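You operate a simulated robot arm through the tools that you are given. There is no shell and no other tool. Be economical: measure what you need, move in short steps, check, and stop when the job is done.

You are at the controls of a simulated robot arm. One attempt, no reset.

Task
Set the depth slider to its card, lock it and pin it.
Fine: free the depth lock first; the stop pin ends in the slider's bore. Where these are worked on the way, their far stop is far enough and under half their travel is too little: depth lock.

It is judged by the outcome, as a careful person would: the job done as asked, and still so three seconds after it is handed in. It fails if anything else is knocked over, pushed out of place, dropped, spilled or broken.

Robot
A 6-joint arm with a fingered hand, hanging from a carriage that runs on a rail from [-1.623, 0.001] to [0.857, 0] (x, y) and turns from -310 to 378 degrees about z. Base frame: it is fixed where the carriage stands at the start and does not move with it; the origin is on the floor, on the carriage's upright axis, x ahead of it, y to its left, z up; the surface under the hand at the start is at about z = 0.96. Lengths are in m, angles in degrees, forces in N, time in s.
With the tool pointing down near the work surface it reaches from about 0.1 to 0.7 m from the robot's upright axis, wherever it stands. Its first joint turns from -166.0 to 166.0 degrees. Places, roughly: bore of the depth slider [0.4, 0.4, 1]; bore of the pin holder [0.1, 0.5, 1]; depth card [0.1, 0.4, 1]; depth lock [0.5, 0.5, 1]; depth slider [0.4, 0.5, 1]. Payload 4 kg.
Tool frame: the origin (TCP) lies between the finger pads and is the grasp point; the fingertips stand 0.029 m ahead of it; z points along the fingers, y is the line along which they close. The gripper opens to 0.1 m. The gripper's body begins 0.034 m behind the TCP. The gripper is a hand of 5 fingers: y runs from the thumb to the fingers, the wrist lies at [-0.015, -0.114, -0.189] in the tool frame, and closing takes about 1.5 s.
Orientation is that of the tool frame in the base frame, as a unit quaternion [w, x, y, z]. With the fingers straight down and the wrist toward the robot, the tool's x, y and z point along [0, 1, 0], [1, 0, 0] and [0, 0, -1] of the base frame.

Tools
- The arm moves only by the tool servo_tool. Its argument "rows" is a list of rows, each an object of numbers (a shift or turn left out is 0, a gripper value left out holds the last): "dx", "dy", "dz": the shift along the base's x, y, z in units of 300 mm (1.0 is 300 mm); "rx", "ry", "rz": the turn, a rotation vector about the base's x, y, z in units of 120 degrees (1.0 is 120 degrees). In form: [{"dx": .., "dy": .., "dz": .., "rx": .., "ry": .., "rz": ..}, ...]. A call has 1 to 20 rows; each row is the pose to reach, as a shift and turn from the pose commanded when the call began. "jaw" is the finger opening in mm, from 0 to 100, set as the call begins (left out, the last holds). A call with a number of a shift or a turn outside -1 to 1 is refused whole. Rows are played at 5 a second. More than 0.05 m and 8.6 degrees between two rows, or a gripper value outside its range, and nothing of the call is played. A pose out of reach is approached as far as the arm can. The call stops where the force on the tool passes 40 N (or 10 N more than at its start, if that is more) or the arm is blocked; 0.2 s more then pass. Each finger travels about 0.108 m/s and halts on what it meets, pressing with about 28 N; the grip force reading is that of the motor and also rises with nothing between the fingers. The clock runs only during rows and for 0.2 s after the last one: add rows that repeat a pose to give the fingers time. It gives the time, the measured TCP pose, the force on the tool (base axes), the opening and the grip force at its end, in the units of the frame above (readings bear some noise), with the torque about the TCP (base axes, N m) and any sound that the robot's microphone picked up, and new pictures: "show" is both (left out), scene, wrist or none.
- Cameras (640 x 400 px; columns grow to the right, rows downward): "scene" is now at [0.2105, 0.059, 1.7978]; the picture's right is [0.94, -0.35, 0.00], its down [-0.31, -0.83, -0.46] and it looks along [0.16, 0.43, -0.89] (base axes); focal length 263 px, centre (320, 200). "wrist" rides on the gripper at [0.066, -0.086, -0.121] in the tool frame; the picture's right is [-0.76, 0.31, -0.58], its down [-0.59, -0.70, 0.40] and it looks along [-0.28, 0.64, 0.71] (tool axes); focal length 247 px, centre (320, 200). There is no depth. A picture from a camera that has moved, and an enlarged one, comes with that camera's place and axes in the base frame and with its lens. The place of the scene camera against the robot may be out by one fixed shift of up to 0.018 m in any direction.
- raise_lower(by): slides the trunk up (or, below 0, down) by that many m; the arm and the scene camera ride with it, the base frame stays. It gives what a move gives, with no picture.
- drive_base(legs): drives the robot by 1 to 6 legs, each [ahead, left, turn to the left] in m, m and degrees, along the robot's own axes; the way and the turn of a leg run together, so that a leg with both is an arc; at most 1.5 m and 180 degrees a leg. The arm and the cameras ride along, it lands a little off, and it stops where it bumps. It keeps to its track: a leg is cut to what the track allows. It gives what a move gives, and a new picture of the scene camera.
- set_fingers(index, middle, ring, little, thumb_bend, thumb_turn): sets how far each is bent, from 0 (flat) to 1 (curled in); at 0.3 the hand is open as for a grip, at 0.7 the pads meet at the TCP. One left out holds its place. A second passes; each finger stops where it meets its share of the squeeze, and holds until it gets a number again. A gripper value or a shape takes the hand back. It gives what a move gives, with no picture; readings hold the bend of each and the force on index, middle, ring, little, thumb and palm. thumb_turn goes from beside the hand (0) to across from the fingers (1), as for a grip.
- set_grasp(shape): the hand has 5 fingers and takes this shape, open, in about a second: jaw (thumb against the fingers, like two jaws); tri (thumb and two fingers); tip (a fingertip pinch); poke (one finger out to press); point (the index stretched); flat (the hand flat); cup (the hand cupped); fist (a fist). The gripper value then closes the fingers along that shape, each until it touches; the sizes above hold for jaw. It gives what a move gives, with no picture.
- turn_head(pan, tilt): turns the head with the scene camera to pan (to the left, within 155 degrees either way) and tilt (down, from -29 to 69), counted from straight ahead of the robot. It gives what a move gives, and a new picture of the scene camera.
- close_up(camera, box): a new picture of the part [left, top, right, bottom] of that camera's present view, enlarged. The clock stands still meanwhile.
- finish_job(): hands the job in; it is judged then, once.

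Work in short steps. Places have to be worked out from the pictures, the camera data and where the tool is seen: move nearer, look again, correct. Check each grasp and each placing, and mend what went wrong. You have 120 turns and 260 pictures in all, those below and enlarged ones among them. Open the gripper and draw the arm clear of the work before you hand the job in, unless the task says otherwise; then end with one line.

The tools are called after "Emit:" as name(argument=value, ...) on one line, values as JSON. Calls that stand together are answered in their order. servo_tool: Moves the arm, as the interface text tells. Its arguments: {"type":"object","properties":{"rows":{"type":"array","items":{"type":"object","properties":{"dx":{"type":"number"},"dy":{"type":"number"},"dz":{"type":"number"},"rx":{"type":"number"},"ry":{"type":"number"},"rz":{"type":"number"}}}},"jaw":{"type":"number"},"show":{"type":"string","enum":["both","scene","wrist","none"]}},"required":["rows"]} The other tools are called the same way: raise_lower (by) slides the trunk up or down; set_grasp (shape) gives the hand a shape; set_fingers (index, middle, ring, little, thumb_bend, thumb_turn) moves the fingers one by one; drive_base (legs) drives the base; turn_head (pan, tilt) turns the head that bears the scene camera; close_up (camera, box) takes an enlarged picture of a part of a camera's view; finish_job () hands the job in.

At the start:

```text
time: 0.0
position: [0.2118, 0.439, 0.9993]
orientation: [0.0, 0.707, 0.707, 0.0]
contact_force: [0.2, 0.8, 0.5]
torque: [0.03, -0.01, 0.0]
grip_width: 0.0996
grip_force: 0.1
shape: jaw
bend: [0.3, 0.3, 0.3, 0.3, 0.3, 0.98]
finger forces: [0.0, 0.0, 0.0, 0.1, 0.0, 0.0]
trunk travel left (down, up): [-0.525, 0.075]
robot x, y, heading: [-0.0018, -0.0021, -0.1]
head pan, tilt: [69.4, 62.6]
```

scene: 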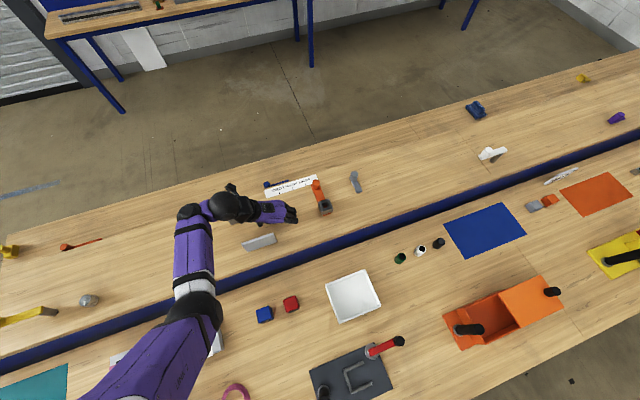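
wrist: 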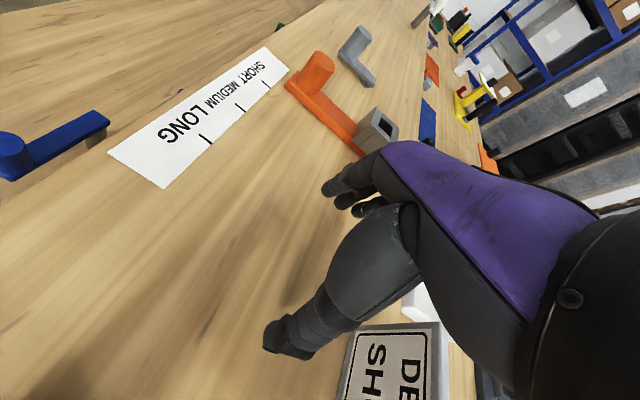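

I'll start by looking closer at the work area around the slider in both cameras.

Emit:
close_up(camera="scene", box=[200, 150, 400, 275])

Emit:
close_up(camera="wrist", box=[0, 0, 440, 275])

```text
3.20 times, centred on (300, 212) of scene
camera zoom: at [0.2105, 0.059, 1.7978], right [0.94, -0.35, 0.0], down [-0.31, -0.83, -0.46], along [0.16, 0.43, -0.89], focal length 841 px, centre (384, 160)
```

zoom: 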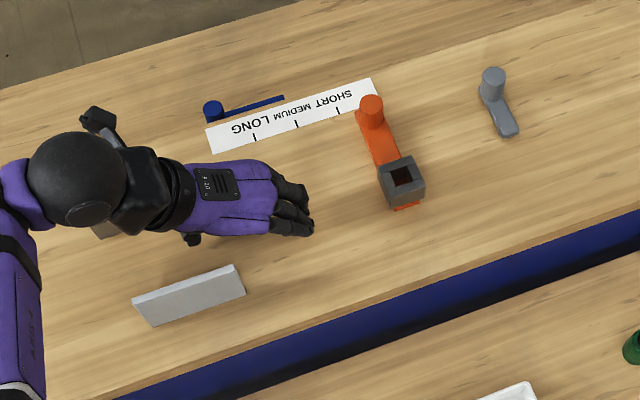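

```text
1.45 times, centred on (220, 138) of wrist
camera zoom: at [0.1253, 0.5037, 1.1225], right [0.31, -0.76, 0.58], down [-0.7, -0.59, -0.4], along [0.64, -0.28, -0.71], focal length 359 px, centre (466, 291)
```

zoom: 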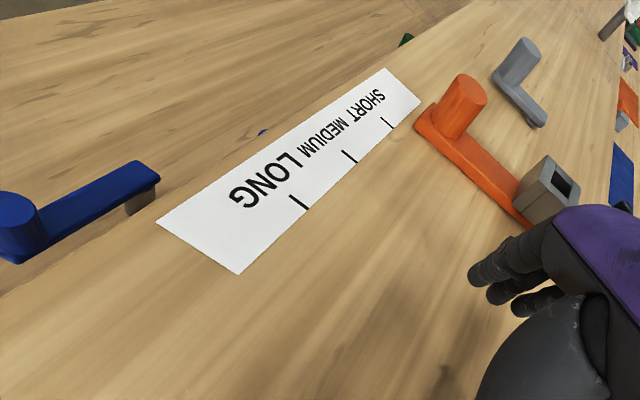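

I judge the orange slider at about (0.36, 0.51) and the grey lever, the lock, at about (0.50, 0.48). The card and pin holder are hidden behind the hand, so I'll lift it to see them.

Emit:
servo_tool(rows=[{"dz": 0.16}, {"dz": 0.32}, {"dz": 0.48}, {"dz": 0.6}])

```text
time: 1.0
position: [0.2796, 0.4851, 1.0692]
orientation: [0.0, 0.708, 0.707, 0.001]
contact_force: [0.0, 0.3, -0.8]
torque: [0.0, 0.01, -0.01]
grip_width: 0.0997
grip_force: 0.0
shape: jaw
bend: [0.3, 0.3, 0.3, 0.3, 0.3, 0.98]
finger forces: [0.0, 0.0, 0.1, 0.0, 0.1, 0.0]
out of reach, approached as far as the arm can: row 1, 2, 3, 4
trunk travel left (down, up): [-0.525, 0.075]
robot x, y, heading: [0.0011, 0.0023, 0.2]
head pan, tilt: [69.4, 62.6]
camera scene: at [0.2106, 0.059, 1.7978], right [0.94, -0.35, 0.0], down [-0.31, -0.83, -0.46], along [0.16, 0.43, -0.89], focal length 263 px, centre (320, 200)
camera wrist: at [0.1943, 0.5513, 1.191], right [0.31, -0.76, 0.58], down [-0.7, -0.59, -0.4], along [0.64, -0.28, -0.71], focal length 247 px, centre (320, 200)
```

scene: 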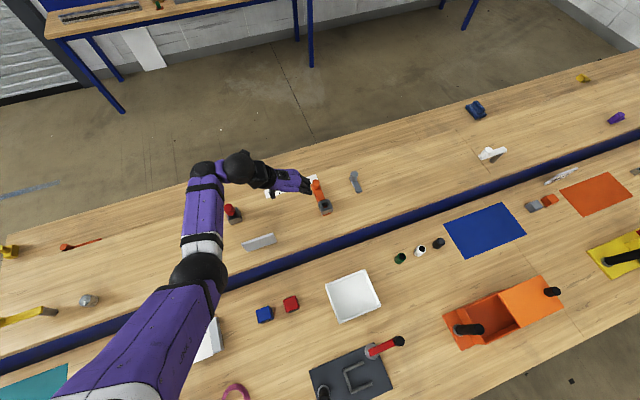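
wrist: 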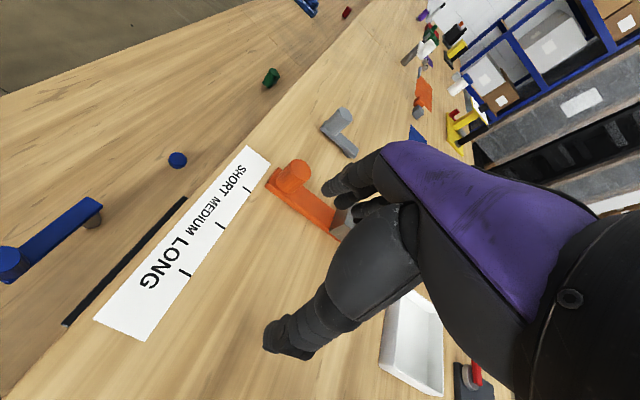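

The hand drifted sideways because the height is limited. I'll take close-ups of the card, the holder and the slot.

Emit:
close_up(camera="scene", box=[210, 190, 290, 240])

Emit:
close_up(camera="wrist", box=[0, 80, 400, 330])

Emit:
close_up(camera="scene", box=[255, 165, 375, 240])

```text
8.00 times, centred on (250, 215) of scene
camera zoom: at [0.2106, 0.059, 1.7978], right [0.94, -0.35, 0.0], down [-0.31, -0.83, -0.46], along [0.16, 0.43, -0.89], focal length 2102 px, centre (880, 80)
```

zoom: 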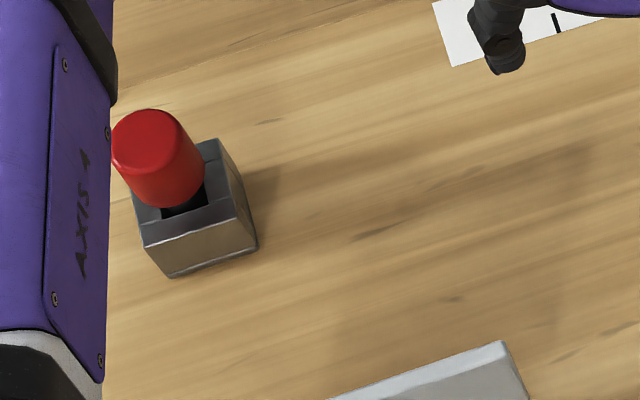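

```text
1.60 times, centred on (200, 205) of wrist
camera zoom: at [0.1943, 0.5513, 1.191], right [0.31, -0.76, 0.58], down [-0.7, -0.59, -0.4], along [0.64, -0.28, -0.71], focal length 395 px, centre (512, 192)
```

zoom: 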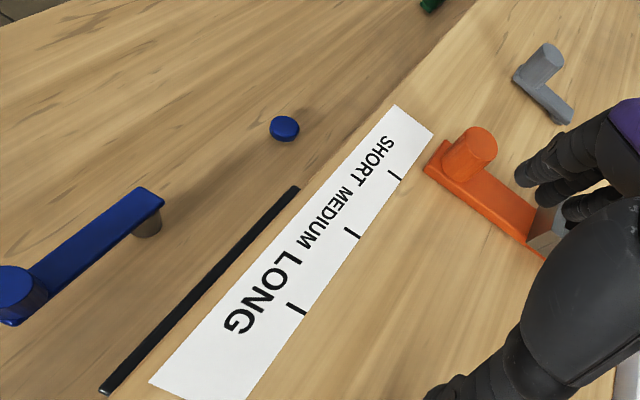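

```text
5.33 times, centred on (315, 202) of scene
camera zoom: at [0.2106, 0.059, 1.7978], right [0.94, -0.35, 0.0], down [-0.31, -0.83, -0.46], along [0.16, 0.43, -0.89], focal length 1401 px, centre (347, 187)
```

zoom: 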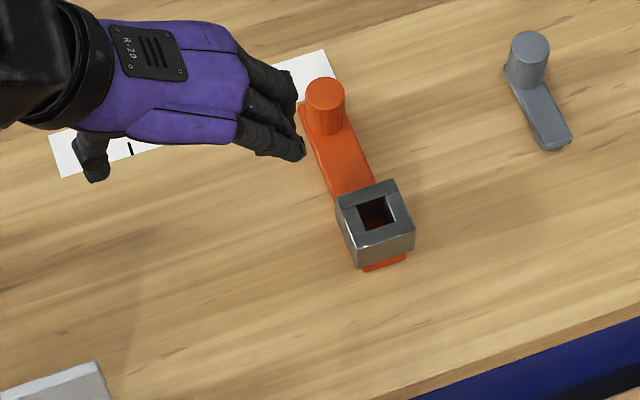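

Ticks come out at about x = 0.25 (LONG), 0.30 (MEDIUM) and 0.35 (SHORT), with y ≈ 0.543. Next I'll read the card by bringing the hand back toward the starting pose.

Emit:
servo_tool(rows=[{"dx": -0.1, "dy": -0.1}, {"dx": -0.25, "dy": -0.2}, {"dx": -0.4, "dy": -0.3}, {"dx": -0.5, "dy": -0.4}], show="wrist")

```text
refused: row 2 steps farther than a row can; nothing moved
```

That step was too long, so I'll use smaller ones.

Emit:
servo_tool(rows=[{"dx": -0.1, "dy": -0.08}, {"dx": -0.2, "dy": -0.16}, {"dx": -0.3, "dy": -0.24}, {"dx": -0.4, "dy": -0.32}, {"dx": -0.5, "dy": -0.4}])

```text
time: 2.2
position: [0.1981, 0.4213, 0.9886]
orientation: [-0.004, 0.709, 0.705, 0.011]
contact_force: [3.3, -1.2, 14.9]
torque: [0.03, 0.84, 0.03]
grip_width: 0.0991
grip_force: 0.0
shape: jaw
bend: [0.3, 0.3, 0.3, 0.3, 0.3, 0.98]
finger forces: [0.1, 0.1, 0.0, 0.0, 14.9, 0.1]
out of reach, approached as far as the arm can: row 1, 2, 3, 4, 5
trunk travel left (down, up): [-0.525, 0.075]
robot x, y, heading: [0.0019, 0.0006, 0.1]
head pan, tilt: [69.4, 62.6]
stopped in row 5: the force on the tool passed its limit at 55 N (the readings are from after the stop); the commanded pose is now the measured one
camera scene: at [0.211, 0.0592, 1.7982], right [0.94, -0.35, 0.0], down [-0.31, -0.83, -0.46], along [0.16, 0.43, -0.89], focal length 263 px, centre (320, 200)
camera wrist: at [0.1109, 0.4837, 1.112], right [0.3, -0.77, 0.56], down [-0.7, -0.58, -0.42], along [0.65, -0.27, -0.71], focal length 247 px, centre (320, 200)
```

scene: 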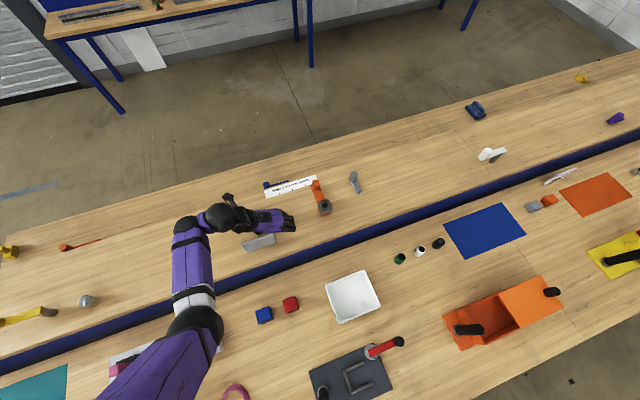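
wrist: 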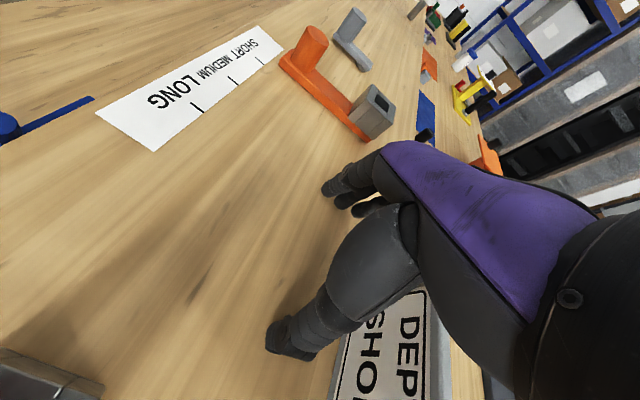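

The card reads "DEP… / SHO…". The thumb touched something, probably the table, so I'll raise the trunk and look again.

Emit:
raise_lower(by=0.07)

Emit:
close_up(camera="wrist", box=[240, 250, 480, 400])

Emit:
close_up(camera="scene", box=[200, 165, 360, 265])

```text
time: 3.2
position: [0.1951, 0.4187, 1.0571]
orientation: [-0.004, 0.708, 0.706, 0.009]
contact_force: [0.0, 0.2, 0.4]
torque: [-0.03, 0.01, 0.02]
grip_width: 0.0999
grip_force: 0.0
shape: jaw
bend: [0.3, 0.3, 0.3, 0.3, 0.3, 0.98]
finger forces: [0.1, 0.1, 0.0, 0.1, 0.0, 0.0]
trunk travel left (down, up): [-0.595, 0.005]
robot x, y, heading: [0.0009, 0.0011, -0.0]
head pan, tilt: [69.4, 62.6]
```

```text
2.67 times, centred on (360, 325) of wrist
camera zoom: at [0.1092, 0.482, 1.1797], right [0.3, -0.77, 0.57], down [-0.7, -0.58, -0.41], along [0.65, -0.27, -0.71], focal length 659 px, centre (213, -133)
```

zoom: 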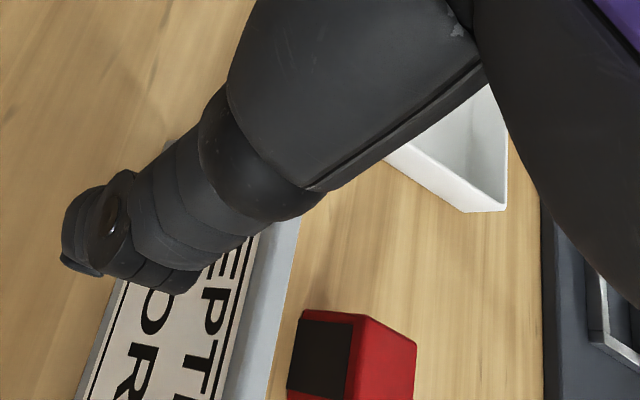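

```text
4.00 times, centred on (280, 215) of scene
camera zoom: at [0.2105, 0.0589, 1.8678], right [0.94, -0.35, 0.0], down [-0.31, -0.83, -0.46], along [0.16, 0.43, -0.89], focal length 1051 px, centre (480, 140)
```

zoom: 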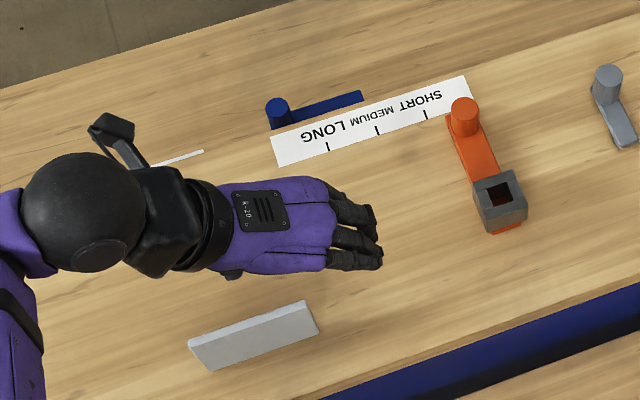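

The card says DEPTH SHORT, and the slider sits just past that tick. I'll pull the hand up and back, clear of the fixtures, before driving along.

Emit:
servo_tool(rows=[{"dy": -0.1, "dz": 0.1}, {"dy": -0.2, "dz": 0.2}, {"dy": -0.3, "dz": 0.3}, {"dy": -0.4, "dz": 0.4}, {"dy": -0.5, "dz": 0.5}])

```text
time: 4.5
position: [0.2701, 0.2589, 1.0902]
orientation: [-0.007, 0.706, 0.708, 0.014]
contact_force: [-0.2, 0.5, 1.1]
torque: [-0.05, 0.03, -0.01]
grip_width: 0.1
grip_force: 0.1
shape: jaw
bend: [0.3, 0.3, 0.3, 0.3, 0.3, 0.98]
finger forces: [0.0, 0.0, 0.0, 0.0, 0.0, 0.0]
out of reach, approached as far as the arm can: row 1, 2, 3, 4, 5
trunk travel left (down, up): [-0.595, 0.005]
robot x, y, heading: [-0.0013, 0.0002, -0.1]
head pan, tilt: [69.4, 62.6]
camera scene: at [0.2105, 0.0592, 1.8678], right [0.94, -0.35, 0.0], down [-0.31, -0.83, -0.46], along [0.16, 0.43, -0.89], focal length 263 px, centre (320, 200)
camera wrist: at [0.1829, 0.3198, 1.213], right [0.3, -0.77, 0.56], down [-0.7, -0.58, -0.42], along [0.65, -0.26, -0.71], focal length 247 px, centre (320, 200)
```

scene: 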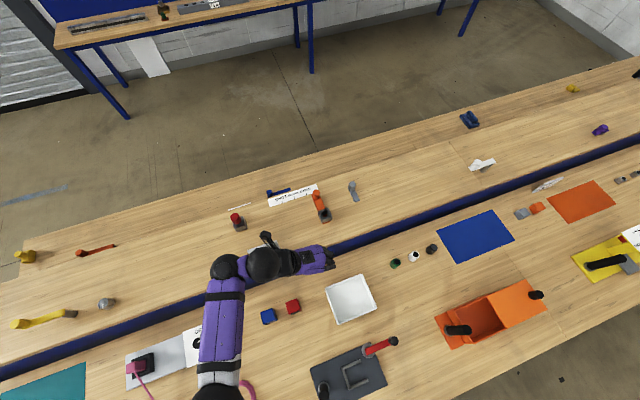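
wrist: 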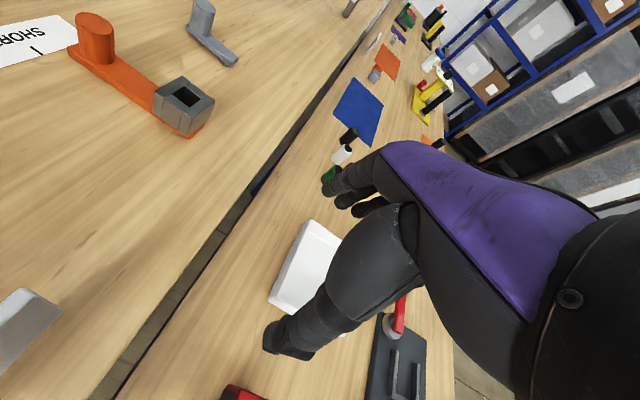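

The view is clear now. I'll drive ahead 0.35 m along the rail, then turn left 90° so the fixtures are straight ahead.

Emit:
drive_base(legs=[[0.35, 0, 0], [0, 0, 90]])

Emit:
turn_head(pan=5, tilt=62)

```text
time: 10.5
position: [0.0887, 0.2696, 1.0885]
orientation: [-0.014, -0.002, 1.0, 0.005]
contact_force: [0.1, -0.4, -0.1]
torque: [0.02, 0.0, 0.0]
grip_width: 0.1001
grip_force: 0.1
shape: jaw
bend: [0.3, 0.3, 0.3, 0.3, 0.3, 0.98]
finger forces: [0.0, 0.0, 0.1, 0.1, 0.0, 0.0]
trunk travel left (down, up): [-0.595, 0.005]
robot x, y, heading: [0.3452, -0.0002, 89.9]
head pan, tilt: [69.4, 62.6]
camera scene: at [0.2761, 0.2215, 1.8678], right [0.35, 0.94, 0.0], down [0.83, -0.31, -0.46], along [-0.43, 0.16, -0.89], focal length 263 px, centre (320, 200)
```

scene: 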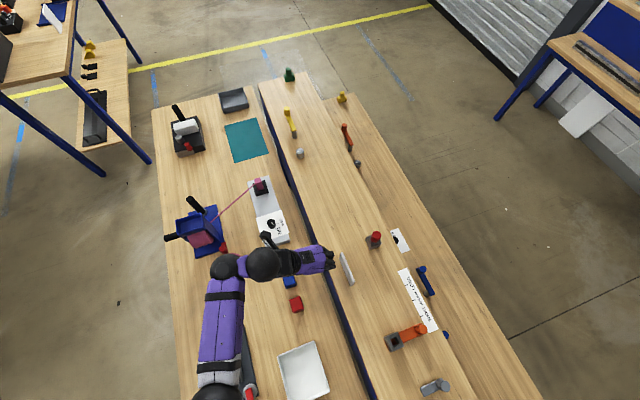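

```text
time: 11.9
position: [0.0892, 0.2684, 1.0899]
orientation: [-0.014, -0.002, 1.0, 0.005]
contact_force: [-0.2, 0.2, 0.2]
torque: [-0.03, -0.02, -0.03]
grip_width: 0.1001
grip_force: 0.1
shape: jaw
bend: [0.3, 0.3, 0.3, 0.3, 0.3, 0.98]
finger forces: [0.0, 0.0, 0.0, 0.0, 0.1, 0.1]
trunk travel left (down, up): [-0.595, 0.005]
robot x, y, heading: [0.3493, -0.0, 89.8]
head pan, tilt: [5.0, 62.0]
camera scene: at [0.3299, 0.2633, 1.8684], right [1.0, 0.09, 0.0], down [0.08, -0.88, -0.47], along [-0.04, 0.47, -0.88], focal length 263 px, centre (320, 200)
```

scene: 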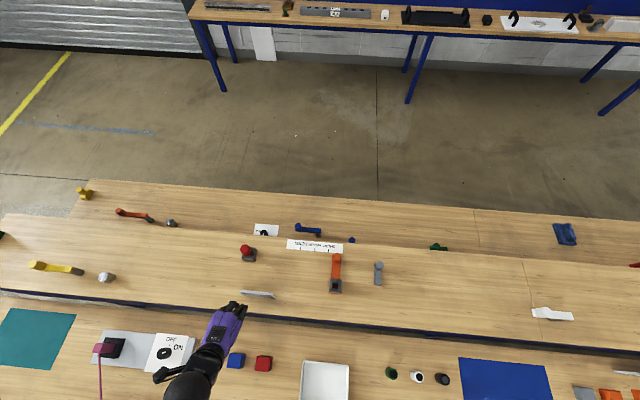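

Now there's a clear view. The blue lever is on a bench behind, so it isn't part of this job. I'll zoom in on the work.

Emit:
close_up(camera="scene", box=[280, 225, 400, 300])

Emit:
close_up(camera="scene", box=[220, 235, 300, 305])

```text
5.33 times, centred on (340, 262) of scene
camera zoom: at [0.3299, 0.2633, 1.8684], right [1.0, 0.09, 0.0], down [0.08, -0.88, -0.47], along [-0.04, 0.47, -0.88], focal length 1401 px, centre (213, -133)
```

zoom: 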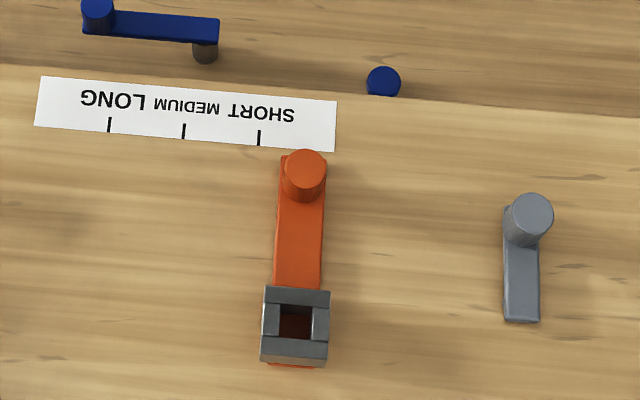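

```text
5.71 times, centred on (260, 270) of scene
camera zoom: at [0.3299, 0.2633, 1.8684], right [1.0, 0.09, 0.0], down [0.08, -0.88, -0.47], along [-0.04, 0.47, -0.88], focal length 1501 px, centre (663, -200)
```

zoom: 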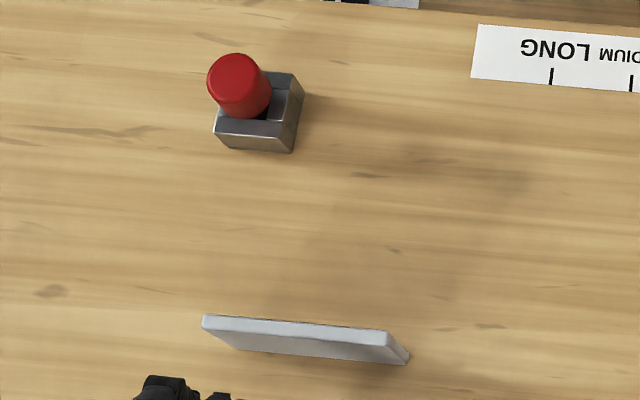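

The slider needs to go about −0.03 m in x to reach SHORT. The lock lever's knob is at about (0.51, 0.49) with its pivot nearer me. I'll turn the hand so the fingers close along x and bring it toward the lock.

Emit:
servo_tool(rows=[{"dx": 0.07, "rz": -0.0625}, {"dx": 0.14, "rz": -0.125}, {"dx": 0.21, "rz": -0.1875}, {"dx": 0.28, "rz": -0.25}, {"dx": 0.35, "rz": -0.3125}, {"dx": 0.42, "rz": -0.375}, {"dx": 0.49, "rz": -0.4375}, {"dx": 0.56, "rz": -0.5}, {"dx": 0.63, "rz": -0.5625}, {"dx": 0.7, "rz": -0.625}, {"dx": 0.77, "rz": -0.6875}, {"dx": 0.84, "rz": -0.75}])

```text
time: 13.9
position: [0.3362, 0.3263, 0.9884]
orientation: [-0.021, 0.548, 0.836, 0.02]
contact_force: [-8.7, -2.3, 31.1]
torque: [0.34, -1.53, 0.01]
grip_width: 0.0962
grip_force: 0.0
shape: jaw
bend: [0.3, 0.3, 0.3, 0.3, 0.3, 0.98]
finger forces: [0.0, 30.5, 0.1, 0.0, 0.0, 0.0]
out of reach, approached as far as the arm can: row 1, 2, 3, 4, 5, 6, 7, 8, 9, 10
trunk travel left (down, up): [-0.595, 0.005]
robot x, y, heading: [0.3485, 0.0022, 90.1]
head pan, tilt: [5.0, 62.0]
stopped in row 10: the force on the tool passed its limit at 56 N (the readings are from after the stop); the commanded pose is now the measured one
camera scene: at [0.3289, 0.2636, 1.8691], right [1.0, 0.09, 0.0], down [0.08, -0.88, -0.47], along [-0.04, 0.47, -0.88], focal length 263 px, centre (320, 200)
camera wrist: at [0.2327, 0.3445, 1.1126], right [0.59, -0.6, 0.54], down [-0.41, -0.8, -0.44], along [0.69, 0.04, -0.72], focal length 247 px, centre (320, 200)
```

scene: 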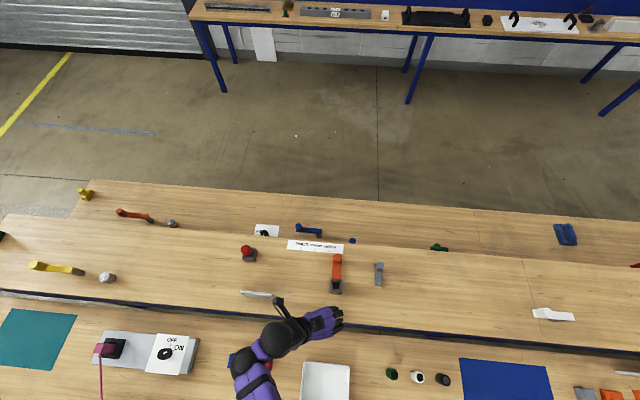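
wrist: 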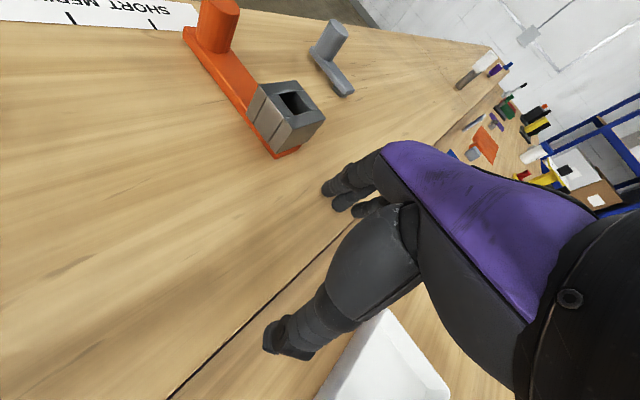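

Twisting the tool away from radial costs height, and the middle finger pressed the table. I'll turn back toward the radial orientation while rising.

Emit:
servo_tool(rows=[{"dz": 0.05, "dy": -0.03, "rz": 0.06}, {"dz": 0.1, "dy": -0.06, "rz": 0.12}, {"dz": 0.16, "dy": -0.06, "rz": 0.18}, {"dz": 0.22, "dy": -0.06, "rz": 0.24}, {"dz": 0.28, "dy": -0.06, "rz": 0.3}, {"dz": 0.34, "dy": -0.06, "rz": 0.36}, {"dz": 0.4, "dy": -0.06, "rz": 0.42}, {"dz": 0.45, "dy": -0.06, "rz": 0.47}])

```text
time: 15.7
position: [0.3392, 0.3045, 1.1218]
orientation: [-0.023, 0.087, 0.996, 0.007]
contact_force: [-0.1, 0.6, -0.5]
torque: [0.01, -0.01, 0.0]
grip_width: 0.1001
grip_force: 0.0
shape: jaw
bend: [0.3, 0.3, 0.3, 0.3, 0.3, 0.98]
finger forces: [0.0, 0.1, 0.0, 0.0, 0.0, 0.0]
trunk travel left (down, up): [-0.595, 0.005]
robot x, y, heading: [0.3471, -0.0049, 90.3]
head pan, tilt: [5.0, 62.0]
camera scene: at [0.3296, 0.2633, 1.8684], right [1.0, 0.09, 0.0], down [0.08, -0.88, -0.47], along [-0.04, 0.47, -0.88], focal length 263 px, centre (320, 200)
camera wrist: at [0.2658, 0.2286, 1.2454], right [0.82, 0.16, 0.54], down [0.44, -0.79, -0.43], along [0.36, 0.6, -0.72], focal length 247 px, centre (320, 200)
```

scene: 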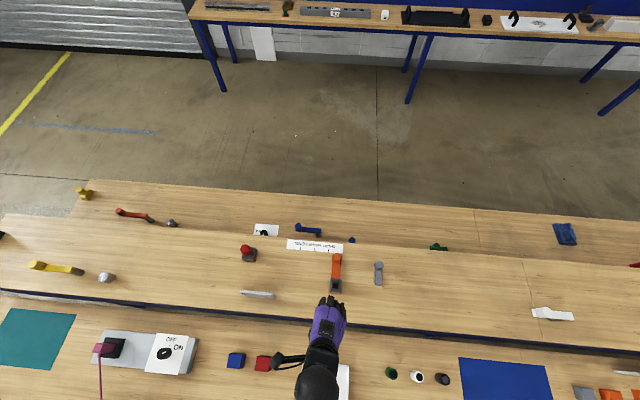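
wrist: 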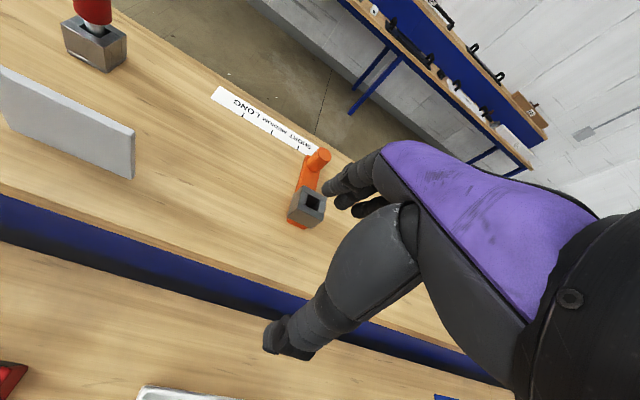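

Radial orientation keeps the height. I'll square up the tool and move over toward the lock to measure it with the wrist camera.

Emit:
servo_tool(rows=[{"dx": 0.08, "dy": 0.03, "rx": -0.003, "ry": -0.011, "rz": 0.042}, {"dx": 0.16, "dy": 0.06, "rx": -0.007, "ry": -0.022, "rz": 0.083}, {"dx": 0.24, "dy": 0.09, "rx": -0.007, "ry": -0.022, "rz": 0.083}, {"dx": 0.32, "dy": 0.12, "rx": -0.007, "ry": -0.022, "rz": 0.083}, {"dx": 0.42, "dy": 0.15, "rx": -0.007, "ry": -0.022, "rz": 0.083}])

```text
time: 16.9
position: [0.4651, 0.351, 1.1163]
orientation: [-0.001, 0.001, 1.0, 0.0]
contact_force: [-0.4, -0.7, 0.7]
torque: [0.04, -0.01, -0.02]
grip_width: 0.1001
grip_force: 0.0
shape: jaw
bend: [0.3, 0.3, 0.3, 0.3, 0.3, 0.98]
finger forces: [0.0, 0.1, 0.0, 0.0, 0.0, 0.0]
trunk travel left (down, up): [-0.595, 0.005]
robot x, y, heading: [0.3498, -0.0004, 90.1]
head pan, tilt: [5.0, 62.0]
camera scene: at [0.3295, 0.2632, 1.8684], right [1.0, 0.09, 0.0], down [0.08, -0.88, -0.47], along [-0.04, 0.47, -0.88], focal length 263 px, centre (320, 200)
camera wrist: at [0.4005, 0.2644, 1.2403], right [0.76, 0.3, 0.58], down [0.59, -0.7, -0.4], along [0.28, 0.64, -0.71], focal length 247 px, centre (320, 200)
```

scene: 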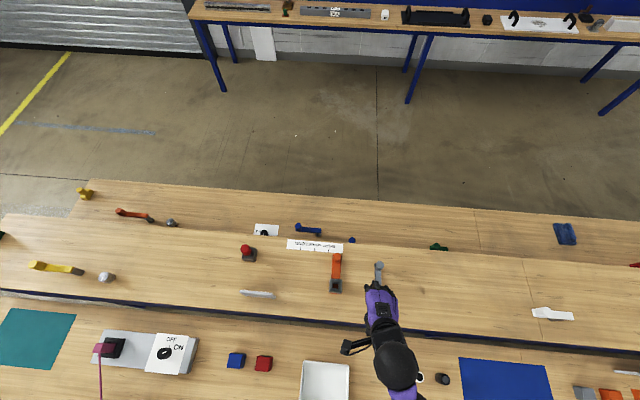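
wrist: 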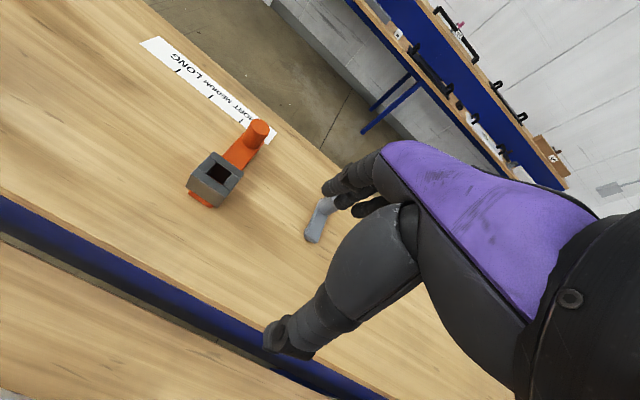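

Emit:
close_up(camera="wrist", box=[130, 20, 370, 260])

Emit:
close_up(camera="scene", box=[320, 240, 416, 300])

```text
1.67 times, centred on (250, 140) of wrist
camera zoom: at [0.4005, 0.2644, 1.2403], right [0.76, 0.3, 0.58], down [0.59, -0.7, -0.4], along [0.28, 0.64, -0.71], focal length 412 px, centre (437, 300)
```

zoom: 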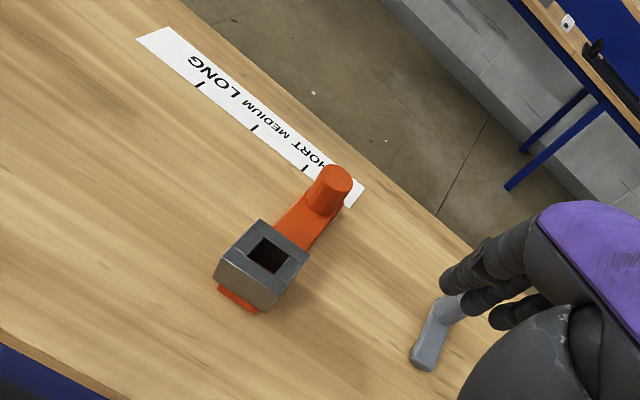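

```text
6.67 times, centred on (368, 270) of scene
camera zoom: at [0.3295, 0.2632, 1.8684], right [1.0, 0.09, 0.0], down [0.08, -0.88, -0.47], along [-0.04, 0.47, -0.88], focal length 1752 px, centre (0, -267)
```

zoom: 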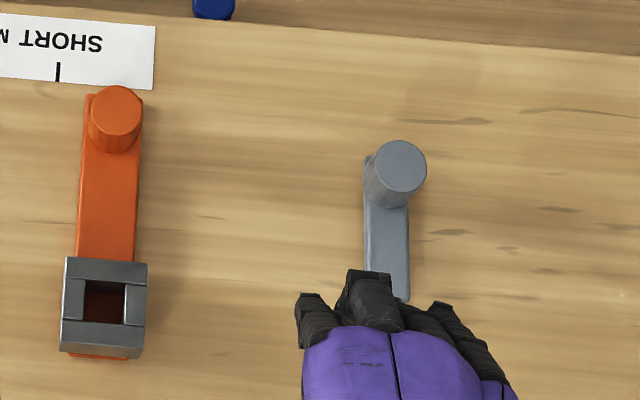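

With the wrist camera I get the lock knob at about (0.517, 0.49), its pivot end near (0.518, 0.445), the slider knob x ≈ 0.374 and the SHORT tick x ≈ 0.344. I'll move above the lock knob with the hand open.

Emit:
servo_tool(rows=[{"dx": 0.043, "dy": 0.114, "dz": -0.03}, {"dx": 0.086, "dy": 0.228, "dz": -0.06}, {"dx": 0.13, "dy": 0.342, "dz": -0.1}, {"dx": 0.173, "dy": 0.457, "dz": -0.15}, {"dx": 0.173, "dy": 0.457, "dz": -0.187}])

Emit:
close_up(camera="scene", box=[320, 230, 432, 300])

```text
time: 18.1
position: [0.517, 0.4873, 1.0638]
orientation: [0.0, 0.001, 1.0, 0.001]
contact_force: [-0.3, -0.1, -0.5]
torque: [-0.01, 0.02, -0.02]
grip_width: 0.1001
grip_force: 0.0
shape: jaw
bend: [0.3, 0.3, 0.3, 0.3, 0.3, 0.98]
finger forces: [0.0, 0.0, 0.1, 0.0, 0.0, 0.1]
trunk travel left (down, up): [-0.595, 0.005]
robot x, y, heading: [0.3482, 0.0023, 90.1]
head pan, tilt: [5.0, 62.0]
camera scene: at [0.3296, 0.2634, 1.8685], right [1.0, 0.09, 0.0], down [0.08, -0.88, -0.47], along [-0.04, 0.47, -0.88], focal length 263 px, centre (320, 200)
camera wrist: at [0.4519, 0.4016, 1.1858], right [0.76, 0.3, 0.58], down [0.59, -0.7, -0.4], along [0.28, 0.64, -0.71], focal length 247 px, centre (320, 200)
```

scene: 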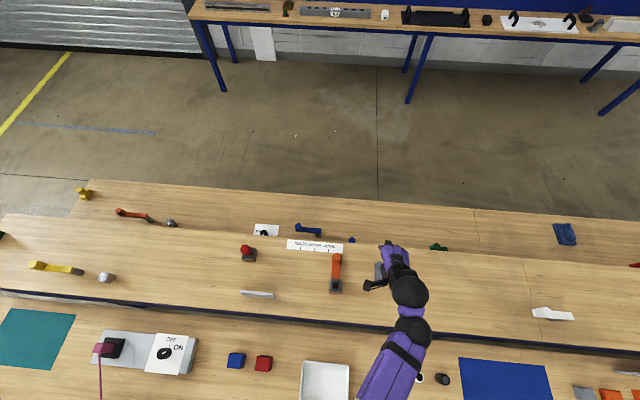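
wrist: 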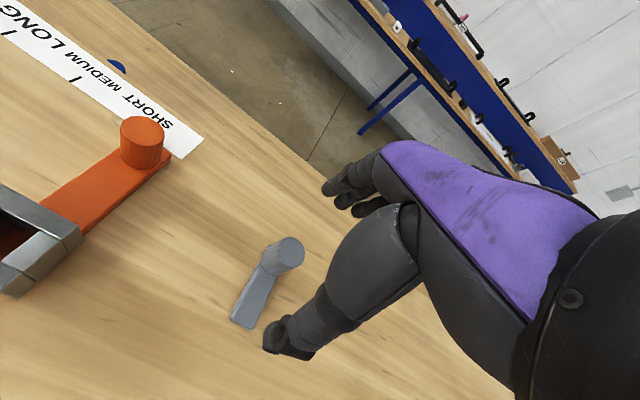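

```text
5.71 times, centred on (376, 265) of scene
camera zoom: at [0.3296, 0.2634, 1.8685], right [1.0, 0.09, 0.0], down [0.08, -0.88, -0.47], along [-0.04, 0.47, -0.88], focal length 1501 px, centre (0, -171)
```

zoom: 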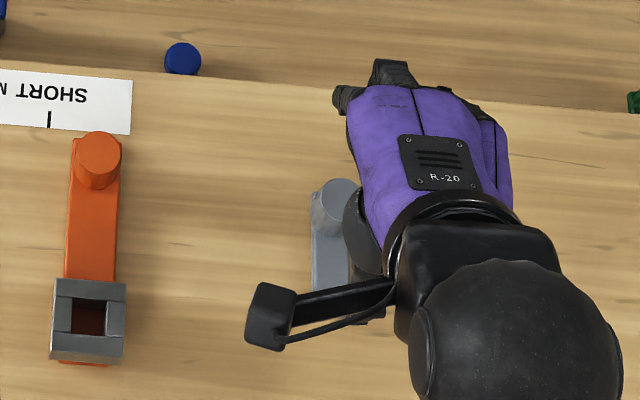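

The wrist camera puts the knob at (0.516, 0.497), top near z = 1.01. I'll lower the open hand around it to z ≈ 1.018.

Emit:
servo_tool(rows=[{"dy": 0.03, "dz": -0.05}, {"dy": 0.03, "dz": -0.1}, {"dy": 0.03, "dz": -0.14}])

```text
time: 18.9
position: [0.5177, 0.495, 1.0219]
orientation: [-0.001, 0.002, 1.0, 0.0]
contact_force: [-0.1, -0.5, 0.2]
torque: [0.01, 0.01, -0.01]
grip_width: 0.0997
grip_force: 0.0
shape: jaw
bend: [0.3, 0.3, 0.3, 0.3, 0.3, 0.98]
finger forces: [0.0, 0.0, 0.1, 0.0, 0.0, 0.1]
trunk travel left (down, up): [-0.595, 0.005]
robot x, y, heading: [0.3472, -0.0017, 90.3]
head pan, tilt: [5.0, 62.0]
camera scene: at [0.3296, 0.2633, 1.8685], right [1.0, 0.09, 0.0], down [0.08, -0.88, -0.47], along [-0.04, 0.47, -0.88], focal length 263 px, centre (320, 200)
camera wrist: at [0.4523, 0.4097, 1.144], right [0.76, 0.3, 0.58], down [0.59, -0.7, -0.4], along [0.28, 0.64, -0.71], focal length 247 px, centre (320, 200)
```

scene: 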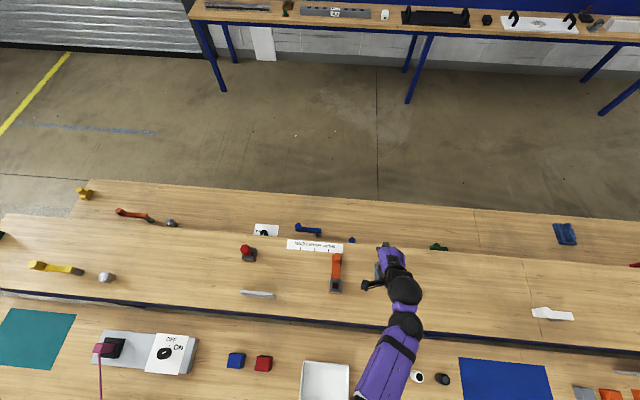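
wrist: 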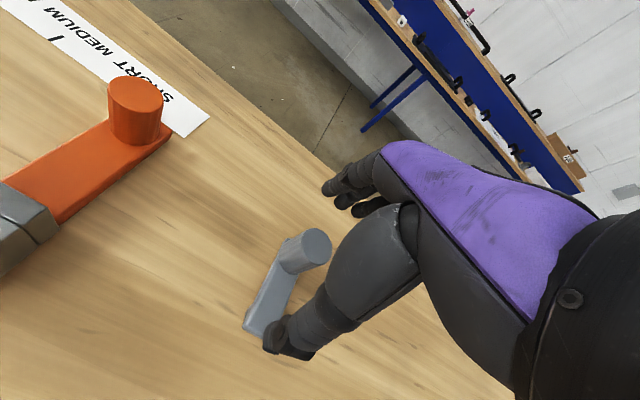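

Emit:
close_up(camera="wrist", box=[220, 140, 420, 370])

```text
1.74 times, centred on (320, 255) of wrist
camera zoom: at [0.4523, 0.4097, 1.144], right [0.76, 0.3, 0.58], down [0.59, -0.7, -0.4], along [0.28, 0.64, -0.71], focal length 430 px, centre (320, 104)
```

zoom: 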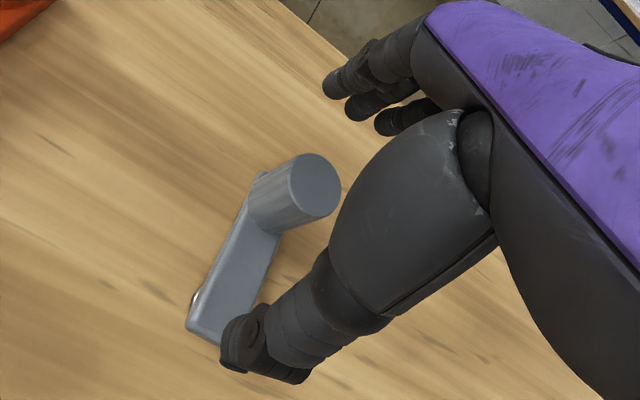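

The knob is centred within the grasp. I'll lower another 1 cm and close on it.

Emit:
servo_tool(rows=[{"dx": -0.005, "dz": -0.02}, {"dx": -0.008, "dz": -0.037}], show="none")

Emit:
servo_tool(rows=[{}, {}, {}, {}, {}, {}, {}], jaw=0)

Emit:
close_up(camera="wrist", box=[220, 140, 420, 370])

```text
time: 19.5
position: [0.5156, 0.4966, 1.0101]
orientation: [0.0, 0.001, 1.0, 0.002]
contact_force: [0.1, -0.9, -0.6]
torque: [-0.01, -0.01, -0.06]
grip_width: 0.1003
grip_force: 0.0
shape: jaw
bend: [0.3, 0.3, 0.3, 0.3, 0.3, 0.98]
finger forces: [0.0, 0.0, 0.0, 0.1, 0.0, 0.0]
trunk travel left (down, up): [-0.595, 0.005]
robot x, y, heading: [0.3482, 0.0003, 89.8]
head pan, tilt: [5.0, 62.0]
```

```text
time: 21.1
position: [0.5142, 0.4943, 1.0104]
orientation: [0.0, 0.001, 1.0, 0.001]
contact_force: [-1.1, -2.3, 0.9]
torque: [0.0, 0.03, -0.04]
grip_width: 0.018
grip_force: 28.0
shape: jaw
bend: [0.61, 0.58, 0.71, 0.65, 0.53, 1.0]
finger forces: [13.2, 7.6, 0.0, 0.0, 24.0, 0.1]
trunk travel left (down, up): [-0.595, 0.005]
robot x, y, heading: [0.3475, 0.0007, 89.7]
head pan, tilt: [5.0, 62.0]
camera scene: at [0.3295, 0.2631, 1.8683], right [1.0, 0.09, 0.0], down [0.08, -0.88, -0.47], along [-0.04, 0.47, -0.88], focal length 263 px, centre (320, 200)
camera wrist: at [0.4494, 0.4087, 1.1329], right [0.76, 0.3, 0.58], down [0.59, -0.7, -0.4], along [0.28, 0.64, -0.71], focal length 247 px, centre (320, 200)
```

scene: 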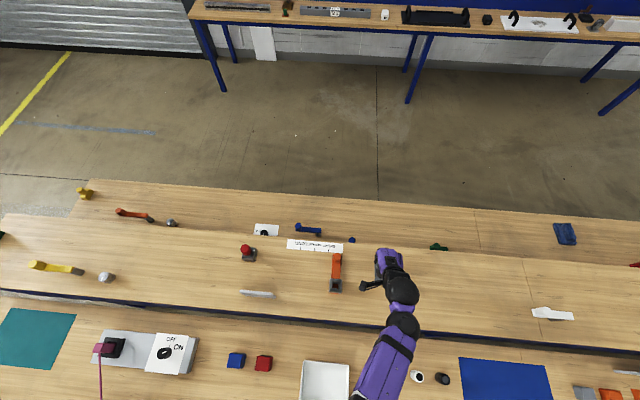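
wrist: 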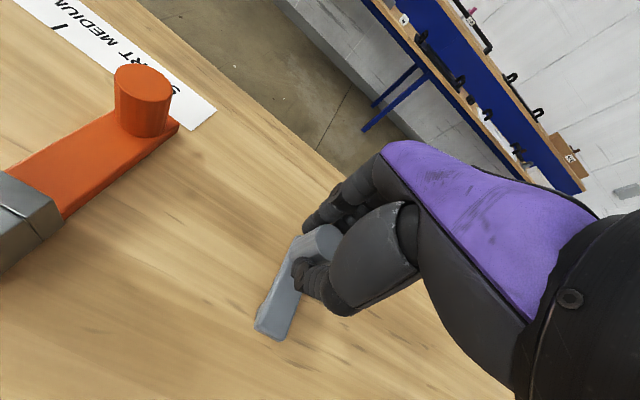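

```text
1.74 times, centred on (320, 255) of wrist
camera zoom: at [0.4494, 0.4087, 1.1329], right [0.76, 0.3, 0.58], down [0.59, -0.7, -0.4], along [0.28, 0.64, -0.71], focal length 430 px, centre (320, 104)
```

zoom: 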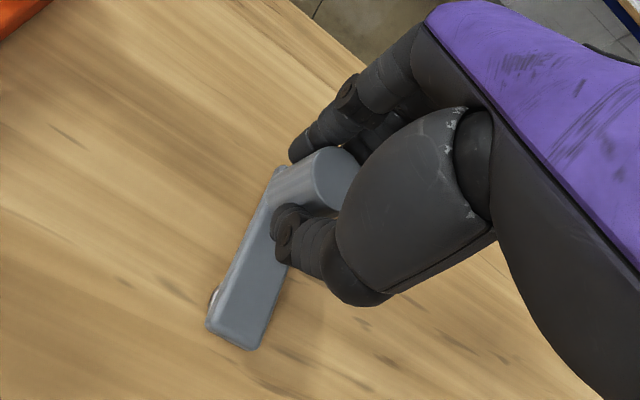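

The knob is gripped by thumb, index and middle. I'll test which way the lever swings, with a small move to −x first.

Emit:
servo_tool(rows=[{"dx": -0.03}, {"dx": -0.06, "dy": -0.005}, {"dx": -0.06, "dy": -0.005}], show="wrist")

```text
time: 21.9
position: [0.4963, 0.4914, 1.011]
orientation: [0.0, 0.002, 1.0, -0.001]
contact_force: [3.6, -1.9, -5.3]
torque: [0.01, -0.04, 0.06]
grip_width: 0.0173
grip_force: 28.0
shape: jaw
bend: [0.63, 0.57, 0.71, 0.65, 0.54, 1.0]
finger forces: [11.2, 10.1, 0.0, 0.0, 26.1, 0.1]
trunk travel left (down, up): [-0.595, 0.005]
robot x, y, heading: [0.3474, 0.001, 90.2]
head pan, tilt: [5.0, 62.0]
camera wrist: at [0.4315, 0.4061, 1.1331], right [0.76, 0.3, 0.58], down [0.59, -0.71, -0.4], along [0.28, 0.64, -0.71], focal length 247 px, centre (320, 200)
```

wrist: 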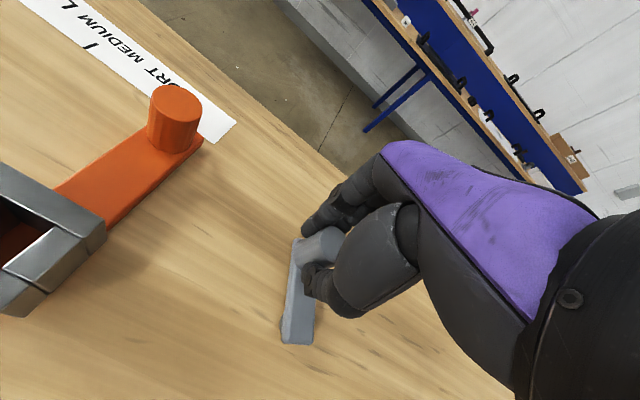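

It swings freely to −x. I'll follow the arc about the pivot (≈0.5145, 0.443, radius ≈0.051).

Emit:
servo_tool(rows=[{"dx": -0.037, "dy": -0.022}, {"dx": -0.07, "dy": -0.052}, {"dx": -0.093, "dy": -0.089}, {"dx": -0.093, "dy": -0.089}], show="wrist")

```text
time: 22.9
position: [0.4681, 0.468, 1.0131]
orientation: [-0.002, 0.001, 1.0, 0.002]
contact_force: [-1.9, 9.2, -10.0]
torque: [0.21, 0.12, 0.36]
grip_width: 0.0124
grip_force: 27.7
shape: jaw
bend: [0.72, 0.53, 0.71, 0.65, 0.72, 1.0]
finger forces: [11.0, 16.4, 4.8, 0.0, 18.7, 0.0]
trunk travel left (down, up): [-0.595, 0.005]
robot x, y, heading: [0.3481, 0.0008, 90.3]
head pan, tilt: [5.0, 62.0]
camera wrist: at [0.4036, 0.3824, 1.1354], right [0.76, 0.3, 0.58], down [0.59, -0.7, -0.4], along [0.28, 0.64, -0.71], focal length 247 px, centre (320, 200)
```

wrist: 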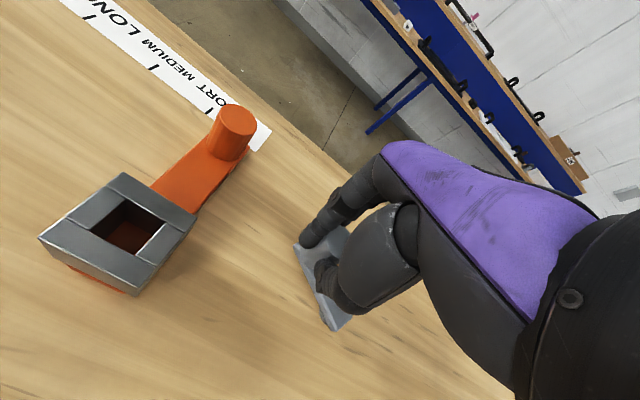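

Emit:
close_up(camera="wrist", box=[220, 140, 420, 370])

Emit:
close_up(camera="scene", box=[320, 230, 432, 300])

```text
1.74 times, centred on (320, 255) of wrist
camera zoom: at [0.4036, 0.3824, 1.1354], right [0.76, 0.3, 0.58], down [0.59, -0.7, -0.4], along [0.28, 0.64, -0.71], focal length 430 px, centre (320, 104)
```

zoom: 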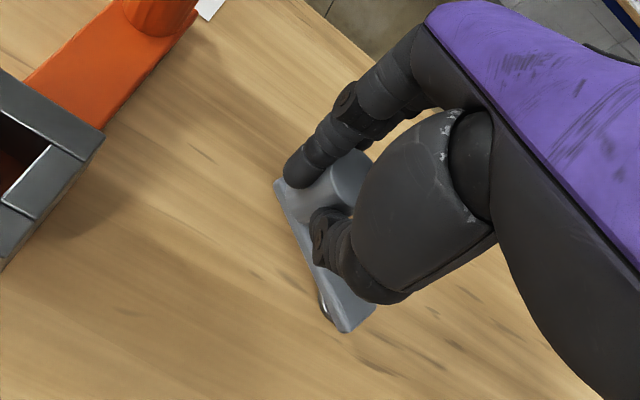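

```text
5.71 times, centred on (376, 265) of scene
camera zoom: at [0.3293, 0.2635, 1.8686], right [1.0, 0.09, 0.0], down [0.08, -0.88, -0.47], along [-0.04, 0.47, -0.88], focal length 1501 px, centre (0, -171)
```

zoom: 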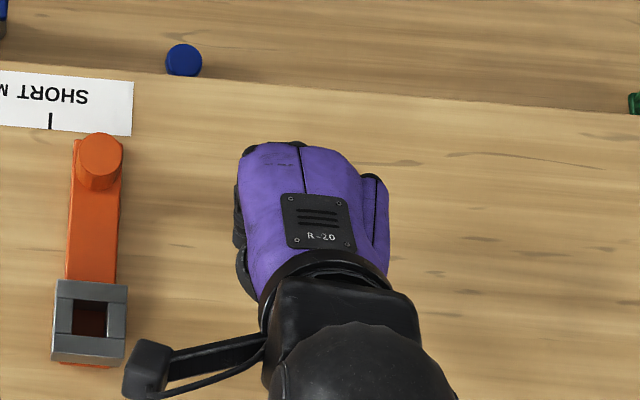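

The lever has turned about 53° and the knob slipped a little between the fingers. I'll keep pushing along the arc to find the stop.

Emit:
servo_tool(rows=[{"dx": -0.005, "dy": -0.03}, {"dx": -0.01, "dy": -0.06}, {"dx": -0.01, "dy": -0.09}, {"dx": -0.01, "dy": -0.09}], show="wrist")

Emit:
close_up(camera="wrist", box=[220, 140, 420, 370])

```text
time: 23.9
position: [0.4629, 0.4421, 1.0129]
orientation: [-0.002, 0.0, 1.0, 0.003]
contact_force: [-15.2, 10.7, 5.3]
torque: [0.46, 0.42, 0.65]
grip_width: 0.0125
grip_force: 28.2
shape: jaw
bend: [0.73, 0.48, 0.72, 0.65, 0.78, 1.0]
finger forces: [2.1, 21.8, 2.9, 0.0, 12.9, 0.0]
trunk travel left (down, up): [-0.595, 0.005]
robot x, y, heading: [0.347, 0.0001, 90.0]
head pan, tilt: [5.0, 62.0]
camera wrist: at [0.3973, 0.356, 1.1354], right [0.76, 0.3, 0.58], down [0.59, -0.7, -0.4], along [0.28, 0.64, -0.71], focal length 247 px, centre (320, 200)
```

wrist: 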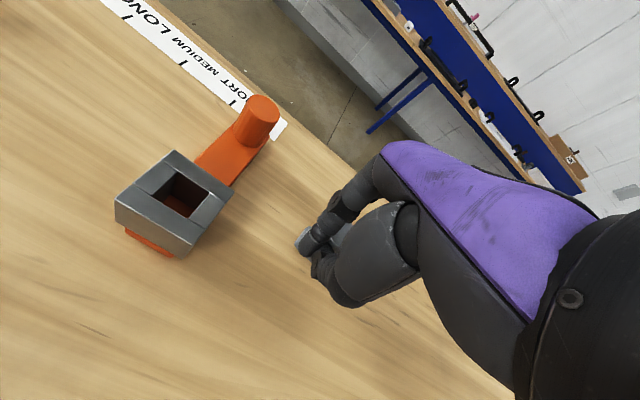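

```text
1.74 times, centred on (320, 255) of wrist
camera zoom: at [0.3973, 0.356, 1.1354], right [0.76, 0.3, 0.58], down [0.59, -0.7, -0.4], along [0.28, 0.64, -0.71], focal length 430 px, centre (320, 104)
```

zoom: 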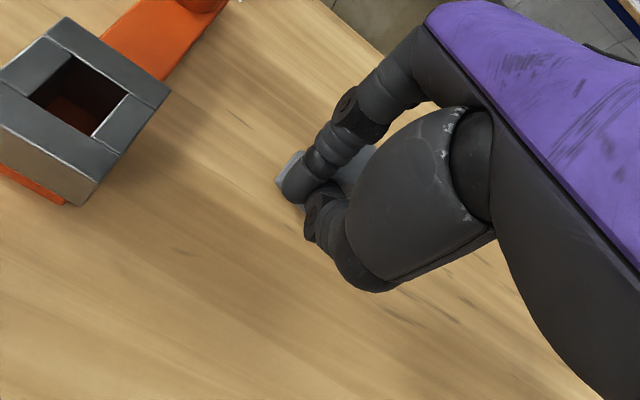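

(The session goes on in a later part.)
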